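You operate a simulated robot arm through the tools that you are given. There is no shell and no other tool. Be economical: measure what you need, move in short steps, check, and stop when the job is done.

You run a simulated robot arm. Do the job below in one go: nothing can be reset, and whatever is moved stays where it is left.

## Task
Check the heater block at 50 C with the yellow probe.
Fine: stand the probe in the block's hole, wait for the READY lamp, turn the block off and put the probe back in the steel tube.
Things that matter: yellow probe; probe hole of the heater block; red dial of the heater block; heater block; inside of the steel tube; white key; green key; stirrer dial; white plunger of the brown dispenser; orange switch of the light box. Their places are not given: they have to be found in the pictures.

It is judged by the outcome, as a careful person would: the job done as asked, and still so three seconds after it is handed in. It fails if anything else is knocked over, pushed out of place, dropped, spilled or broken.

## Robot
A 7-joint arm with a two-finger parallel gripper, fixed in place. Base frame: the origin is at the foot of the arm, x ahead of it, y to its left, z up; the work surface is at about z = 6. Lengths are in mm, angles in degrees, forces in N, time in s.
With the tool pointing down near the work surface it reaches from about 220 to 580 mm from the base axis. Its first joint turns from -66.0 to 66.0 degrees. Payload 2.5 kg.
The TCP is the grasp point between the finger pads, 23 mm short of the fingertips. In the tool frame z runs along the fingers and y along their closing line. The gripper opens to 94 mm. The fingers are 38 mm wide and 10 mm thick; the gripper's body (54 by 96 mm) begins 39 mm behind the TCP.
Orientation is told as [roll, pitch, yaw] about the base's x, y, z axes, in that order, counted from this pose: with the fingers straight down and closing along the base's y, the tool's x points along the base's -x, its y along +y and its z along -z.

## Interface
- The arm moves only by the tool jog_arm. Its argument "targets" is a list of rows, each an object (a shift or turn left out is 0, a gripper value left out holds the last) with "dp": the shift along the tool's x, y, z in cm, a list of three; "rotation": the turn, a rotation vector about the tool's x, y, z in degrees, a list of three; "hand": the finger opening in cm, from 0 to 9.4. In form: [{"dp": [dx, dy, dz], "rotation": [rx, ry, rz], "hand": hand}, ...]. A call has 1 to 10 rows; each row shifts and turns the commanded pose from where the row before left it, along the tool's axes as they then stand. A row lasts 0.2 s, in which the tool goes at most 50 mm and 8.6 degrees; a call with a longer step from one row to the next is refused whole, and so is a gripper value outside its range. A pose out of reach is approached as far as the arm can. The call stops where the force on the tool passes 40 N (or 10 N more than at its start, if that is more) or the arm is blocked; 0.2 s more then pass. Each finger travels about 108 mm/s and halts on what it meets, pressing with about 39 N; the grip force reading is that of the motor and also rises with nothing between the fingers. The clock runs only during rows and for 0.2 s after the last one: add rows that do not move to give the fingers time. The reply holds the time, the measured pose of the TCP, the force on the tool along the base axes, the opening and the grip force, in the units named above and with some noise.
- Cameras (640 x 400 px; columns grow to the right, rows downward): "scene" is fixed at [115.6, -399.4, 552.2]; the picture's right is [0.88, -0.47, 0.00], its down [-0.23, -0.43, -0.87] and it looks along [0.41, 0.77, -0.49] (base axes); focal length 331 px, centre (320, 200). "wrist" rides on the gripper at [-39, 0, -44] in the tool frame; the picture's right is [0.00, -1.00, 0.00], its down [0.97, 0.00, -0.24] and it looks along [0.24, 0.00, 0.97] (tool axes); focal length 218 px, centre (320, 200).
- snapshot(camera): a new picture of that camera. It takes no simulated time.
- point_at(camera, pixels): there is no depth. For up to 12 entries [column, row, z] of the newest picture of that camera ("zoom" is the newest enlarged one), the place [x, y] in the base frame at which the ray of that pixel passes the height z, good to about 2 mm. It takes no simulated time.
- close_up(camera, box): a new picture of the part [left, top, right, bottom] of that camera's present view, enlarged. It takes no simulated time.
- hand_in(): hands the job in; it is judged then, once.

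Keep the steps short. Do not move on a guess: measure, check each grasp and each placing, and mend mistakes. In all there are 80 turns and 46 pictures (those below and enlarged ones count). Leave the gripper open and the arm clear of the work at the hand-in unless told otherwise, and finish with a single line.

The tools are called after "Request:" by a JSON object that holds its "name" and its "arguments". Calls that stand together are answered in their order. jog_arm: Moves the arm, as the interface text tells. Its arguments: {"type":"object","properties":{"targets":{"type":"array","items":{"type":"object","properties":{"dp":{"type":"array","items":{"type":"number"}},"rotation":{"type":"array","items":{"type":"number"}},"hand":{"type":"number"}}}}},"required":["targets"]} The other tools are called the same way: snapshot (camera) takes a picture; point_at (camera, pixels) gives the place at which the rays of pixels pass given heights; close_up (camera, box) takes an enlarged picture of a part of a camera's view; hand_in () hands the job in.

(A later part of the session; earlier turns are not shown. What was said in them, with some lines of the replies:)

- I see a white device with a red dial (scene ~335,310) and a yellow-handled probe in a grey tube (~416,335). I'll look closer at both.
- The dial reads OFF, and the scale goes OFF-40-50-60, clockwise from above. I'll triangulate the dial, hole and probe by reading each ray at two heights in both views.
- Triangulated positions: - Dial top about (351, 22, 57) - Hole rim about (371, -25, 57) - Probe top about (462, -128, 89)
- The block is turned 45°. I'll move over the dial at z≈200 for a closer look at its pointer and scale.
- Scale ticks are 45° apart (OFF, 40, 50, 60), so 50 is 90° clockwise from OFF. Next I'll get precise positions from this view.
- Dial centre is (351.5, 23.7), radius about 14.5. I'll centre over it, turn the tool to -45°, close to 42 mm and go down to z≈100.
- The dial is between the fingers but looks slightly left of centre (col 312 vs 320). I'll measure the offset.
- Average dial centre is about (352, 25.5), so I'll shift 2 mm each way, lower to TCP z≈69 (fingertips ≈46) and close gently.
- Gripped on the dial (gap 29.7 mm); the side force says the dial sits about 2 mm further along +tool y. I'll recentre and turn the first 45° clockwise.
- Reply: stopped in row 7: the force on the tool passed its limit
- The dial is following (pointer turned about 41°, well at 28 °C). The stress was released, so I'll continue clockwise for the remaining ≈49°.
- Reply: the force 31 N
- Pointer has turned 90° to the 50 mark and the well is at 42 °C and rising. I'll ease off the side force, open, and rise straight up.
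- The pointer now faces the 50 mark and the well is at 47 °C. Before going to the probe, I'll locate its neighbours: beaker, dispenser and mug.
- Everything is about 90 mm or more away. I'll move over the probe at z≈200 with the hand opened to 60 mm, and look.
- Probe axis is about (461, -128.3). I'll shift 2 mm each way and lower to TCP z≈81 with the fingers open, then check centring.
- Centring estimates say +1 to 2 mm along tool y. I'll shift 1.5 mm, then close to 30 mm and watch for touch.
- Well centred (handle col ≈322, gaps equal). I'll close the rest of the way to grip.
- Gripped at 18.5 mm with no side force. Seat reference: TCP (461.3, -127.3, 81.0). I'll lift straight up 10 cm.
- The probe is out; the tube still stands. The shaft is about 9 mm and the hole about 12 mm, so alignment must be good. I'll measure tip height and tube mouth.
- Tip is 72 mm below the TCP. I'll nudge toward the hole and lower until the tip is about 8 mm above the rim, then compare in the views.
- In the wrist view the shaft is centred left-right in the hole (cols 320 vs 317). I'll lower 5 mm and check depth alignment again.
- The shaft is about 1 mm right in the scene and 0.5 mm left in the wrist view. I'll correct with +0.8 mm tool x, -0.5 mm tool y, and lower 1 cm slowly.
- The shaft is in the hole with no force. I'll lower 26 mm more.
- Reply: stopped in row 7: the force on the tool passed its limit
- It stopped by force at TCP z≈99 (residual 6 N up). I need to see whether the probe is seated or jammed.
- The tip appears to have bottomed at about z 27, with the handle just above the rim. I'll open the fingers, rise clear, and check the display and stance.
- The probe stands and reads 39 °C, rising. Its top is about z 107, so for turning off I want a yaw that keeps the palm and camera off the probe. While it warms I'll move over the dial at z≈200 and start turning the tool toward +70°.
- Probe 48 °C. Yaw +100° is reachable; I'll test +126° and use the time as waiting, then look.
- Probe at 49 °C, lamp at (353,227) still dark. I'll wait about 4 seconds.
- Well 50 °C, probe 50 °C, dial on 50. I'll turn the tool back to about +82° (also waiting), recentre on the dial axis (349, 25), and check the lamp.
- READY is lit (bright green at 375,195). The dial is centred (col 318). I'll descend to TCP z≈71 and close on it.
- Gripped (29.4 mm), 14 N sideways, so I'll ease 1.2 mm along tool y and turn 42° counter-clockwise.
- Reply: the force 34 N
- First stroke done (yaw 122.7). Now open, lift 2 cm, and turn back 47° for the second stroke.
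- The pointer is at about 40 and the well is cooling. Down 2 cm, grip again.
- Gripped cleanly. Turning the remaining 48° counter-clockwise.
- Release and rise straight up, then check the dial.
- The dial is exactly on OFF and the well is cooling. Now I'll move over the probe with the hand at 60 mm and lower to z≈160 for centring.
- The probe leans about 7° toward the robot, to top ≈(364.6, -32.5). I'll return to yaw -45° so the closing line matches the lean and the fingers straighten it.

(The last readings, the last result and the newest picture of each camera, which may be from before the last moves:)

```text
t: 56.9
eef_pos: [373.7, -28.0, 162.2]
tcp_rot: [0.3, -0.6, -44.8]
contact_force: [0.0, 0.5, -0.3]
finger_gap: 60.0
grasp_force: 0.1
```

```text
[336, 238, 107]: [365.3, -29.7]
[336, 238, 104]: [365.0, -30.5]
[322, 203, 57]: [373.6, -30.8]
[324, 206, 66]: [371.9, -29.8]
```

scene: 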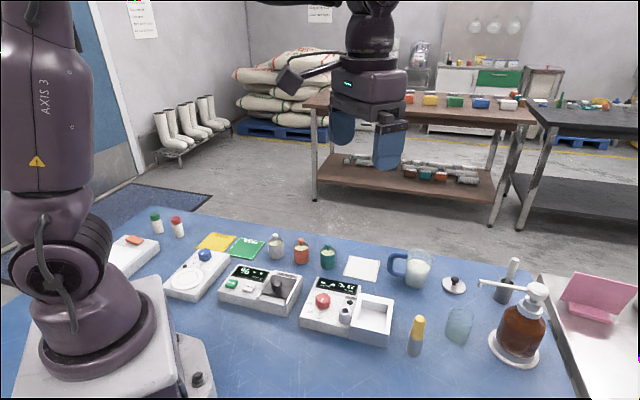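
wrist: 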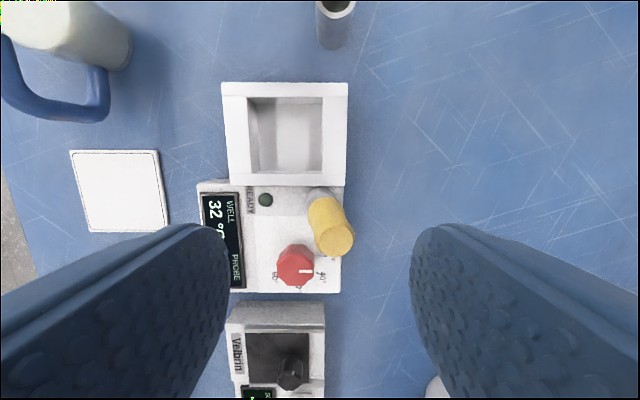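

The lean is purely along the closing line (top about 7.6 mm toward -tool y), and the probe sits about 4.5 mm at +tool x. I'll shift, lower to TCP z≈99 and close in steps.

Request:
{"name": "jog_arm", "arguments": {"targets": [{"dp": [0.45, 0, 0]}, {"dp": [0, 0, 2]}, {"dp": [0, 0, 2]}, {"dp": [0, 0, 1.5]}, {"dp": [0, 0, 0.8]}, {}, {"hand": 4.5}, {"hand": 3.5}, {"hand": 2.8}]}}

Request:
{"name": "jog_arm", "arguments": {"targets": [{"hand": 2.4}, {"hand": 2.1}, {"hand": 1.8}, {"hand": 1.2}, {}]}}

Request:
{"name": "snapshot", "arguments": {"camera": "wrist"}}

```text
t: 58.9
eef_pos: [370.8, -24.9, 99.1]
tcp_rot: [0.2, -0.6, -44.8]
contact_force: [0.0, -0.9, -0.2]
finger_gap: 27.8
grasp_force: 0.2
```

```text
t: 60.1
eef_pos: [370.0, -24.4, 98.7]
tcp_rot: [0.2, -0.7, -44.8]
contact_force: [0.5, 0.1, 0.7]
finger_gap: 18.4
grasp_force: 39.4
```

```text
5 pictures are left
```

wrist: 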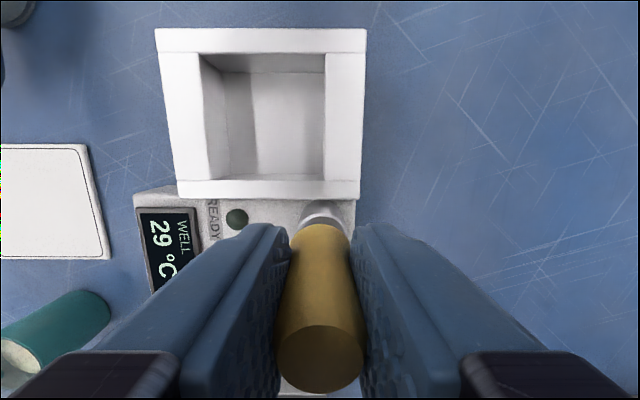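

The probe is gripped straight (18.4 mm). I'll lift it 10 cm straight up.

Request:
{"name": "jog_arm", "arguments": {"targets": [{"dp": [0, 0, -0.5]}, {"dp": [0, 0, -1]}, {"dp": [0, 0, -1.5]}, {"dp": [0, 0, -2]}, {"dp": [0, 0, -2.5]}, {"dp": [0, 0, -2.5]}, {}]}}

Request:
{"name": "jog_arm", "arguments": {"targets": [{"dp": [-3.45, -0.22, 0]}, {"dp": [-3.45, -0.22, 0]}, {"dp": [-3.45, -0.22, 0]}, {"dp": [-3.4, -0.22, 0]}, {}, {}]}}

Request:
{"name": "jog_arm", "arguments": {"targets": [{}]}}

```text
t: 61.7
eef_pos: [370.1, -24.2, 199.3]
tcp_rot: [0.2, -0.6, -44.9]
contact_force: [-0.8, 0.7, -0.3]
finger_gap: 18.6
grasp_force: 39.3
```

```text
t: 63.1
eef_pos: [459.7, -127.8, 202.1]
tcp_rot: [0.2, -0.6, -44.8]
contact_force: [0.3, 0.3, 0.0]
finger_gap: 18.5
grasp_force: 38.8
```

```text
t: 63.5
eef_pos: [460.2, -126.5, 201.3]
tcp_rot: [0.2, -0.6, -44.8]
contact_force: [0.2, 0.1, -0.1]
finger_gap: 18.9
grasp_force: 38.9
```

Over the tube, within about 2 mm. I'll correct, lower until the tip is about 8 mm above the tube mouth, and check.

Request:
{"name": "jog_arm", "arguments": {"targets": [{"dp": [-0.15, 0.05, 2]}, {"dp": [0, 0, 2]}, {"dp": [0, 0, 1.8]}, {"dp": [0, 0, 1.2]}, {}]}}

Request:
{"name": "close_up", "arguments": {"camera": "scene", "box": [376, 300, 456, 350]}}

Request:
{"name": "close_up", "arguments": {"camera": "wrist", "box": [272, 170, 368, 230]}}

```text
t: 64.7
eef_pos: [462.6, -129.0, 131.5]
tcp_rot: [0.2, -0.6, -44.8]
contact_force: [0.4, 0.1, -0.6]
finger_gap: 18.5
grasp_force: 38.8
```

```text
8.00 times, centred on (416, 325) of scene
```

zoom: 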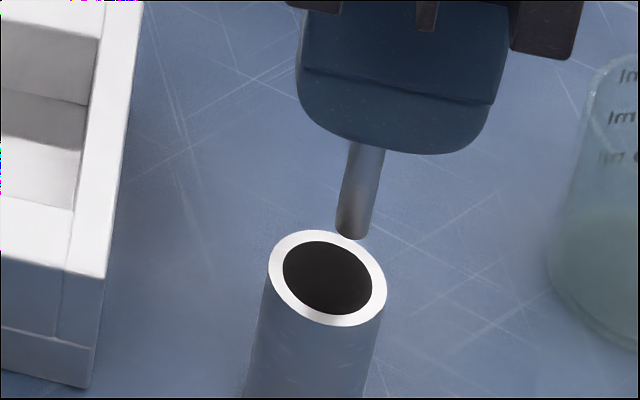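

```text
6.67 times, centred on (320, 200) of wrist
```

zoom: 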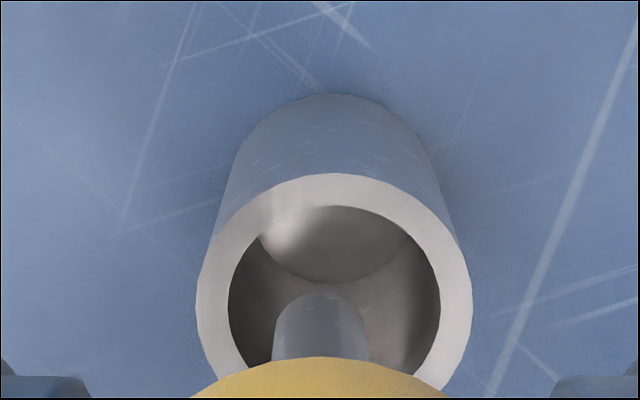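

The tip is about 2 mm off in tool x and 1 mm in tool y, in agreement between the views. I'll correct (+0.2, -0.1 cm) and lower into the tube slowly.

Request:
{"name": "jog_arm", "arguments": {"targets": [{"dp": [0.2, -0.1, 0]}, {"dp": [0, 0, 0.5]}, {"dp": [0, 0, 0.5]}, {"dp": [0, 0, 0.5]}, {"dp": [0, 0, 0.5]}, {}]}}

Request:
{"name": "close_up", "arguments": {"camera": "scene", "box": [376, 300, 456, 350]}}

```text
t: 66.1
eef_pos: [460.5, -128.6, 111.6]
tcp_rot: [0.3, -0.6, -44.7]
contact_force: [-0.7, 0.2, -0.1]
finger_gap: 18.6
grasp_force: 39.4
```

```text
8.00 times, centred on (416, 325) of scene
```

zoom: 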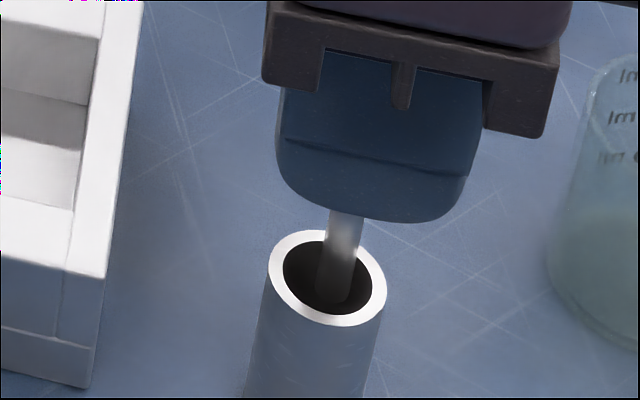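

The shaft is inside the tube. Lower 26 mm more.

Request:
{"name": "jog_arm", "arguments": {"targets": [{"dp": [0, 0, 0.5]}, {"dp": [0, 0, 0.5]}, {"dp": [0, 0, 0.5]}, {"dp": [0, 0, 0.5]}, {"dp": [0, 0, 0.4]}, {"dp": [0, 0, 0.2]}, {}]}}

Request:
{"name": "jog_arm", "arguments": {"targets": [{"dp": [0, 0, 0.2]}, {"dp": [0, 0, 0.15]}, {}]}}

```text
t: 67.7
eef_pos: [460.7, -128.6, 86.7]
tcp_rot: [0.3, -0.6, -44.8]
contact_force: [-0.5, 0.0, 0.3]
finger_gap: 18.5
grasp_force: 39.2
```

```text
t: 68.5
eef_pos: [461.4, -127.1, 81.3]
tcp_rot: [0.2, -0.6, -44.8]
contact_force: [0.1, -0.2, -0.5]
finger_gap: 18.3
grasp_force: 39.2
```

No contact yet; lower in 1 mm steps.

Request:
{"name": "jog_arm", "arguments": {"targets": [{"dp": [0, 0, 0.1]}, {"dp": [0, 0, 0.1]}, {}]}}

Request:
{"name": "jog_arm", "arguments": {"targets": [{"dp": [0, 0, 0.1]}, {}]}}

```text
t: 69.3
eef_pos: [461.0, -128.9, 79.9]
tcp_rot: [0.2, -0.8, -44.9]
contact_force: [0.2, 0.3, -0.4]
finger_gap: 18.4
grasp_force: 39.1
```

```text
t: 69.9
eef_pos: [460.4, -128.4, 78.0]
tcp_rot: [0.3, -0.7, -44.8]
contact_force: [-0.8, -0.2, -0.3]
finger_gap: 18.6
grasp_force: 38.8
```

Request:
{"name": "jog_arm", "arguments": {"targets": [{"dp": [0, 0, 0.1]}, {"dp": [0, 0, 0.05]}, {}]}}

Request:
{"name": "jog_arm", "arguments": {"targets": [{"dp": [0, 0, 0.1]}, {}]}}

```text
t: 70.7
eef_pos: [462.1, -127.2, 76.4]
tcp_rot: [0.2, -0.8, -44.9]
contact_force: [0.2, -0.7, -0.6]
finger_gap: 18.5
grasp_force: 38.9
```

```text
t: 71.3
eef_pos: [461.7, -129.1, 75.9]
tcp_rot: [0.2, -0.7, -44.8]
contact_force: [-1.5, 0.3, 4.9]
finger_gap: 18.6
grasp_force: 39.1
```

Light contact (5 N up) at z≈76: seated. Open and rise straight up.

Request:
{"name": "jog_arm", "arguments": {"targets": [{"hand": 2.6}, {"hand": 4.5}, {}, {"dp": [0, 0, -1]}, {"dp": [0, 0, -2]}, {"dp": [0, 0, -4]}, {"dp": [0, 0, -4]}, {"dp": [0, 0, -4], "hand": 9.0}, {}]}}

Request:
{"name": "jog_arm", "arguments": {"targets": [{"dp": [0, 0, -4]}, {"dp": [0, 0, -4]}, {}, {}]}}

Request:
{"name": "snapshot", "arguments": {"camera": "scene"}}

```text
t: 73.3
eef_pos: [459.5, -125.9, 225.9]
tcp_rot: [0.2, -0.7, -44.8]
contact_force: [-0.2, 0.4, 0.7]
finger_gap: 89.9
grasp_force: 0.1
```

```text
t: 74.3
eef_pos: [458.2, -128.0, 306.4]
tcp_rot: [0.2, -0.7, -44.7]
contact_force: [-0.8, 0.1, 0.2]
finger_gap: 90.0
grasp_force: 0.0
```

```text
1 pictures are left
```

scene: 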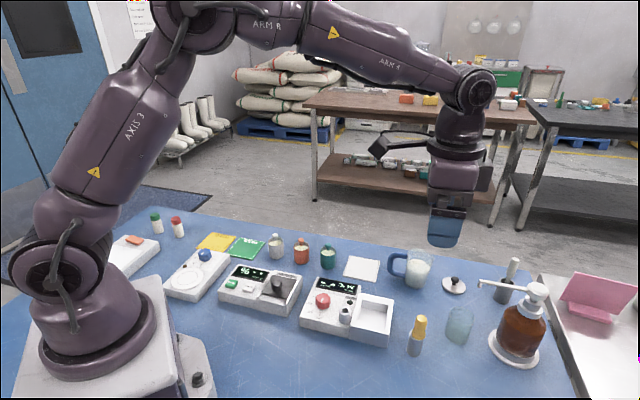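

The probe is back in the upright tube, the dial is on OFF, everything else is in place, and the arm is clear with the hand open. Handing in.

Request:
{"name": "hand_in", "arguments": {}}

```text
The job is handed in.
```

The block was heated to 50 °C with the yellow probe in its hole until READY lit (well and probe both read 50 °C), then turned off, and the probe is back in the steel tube.
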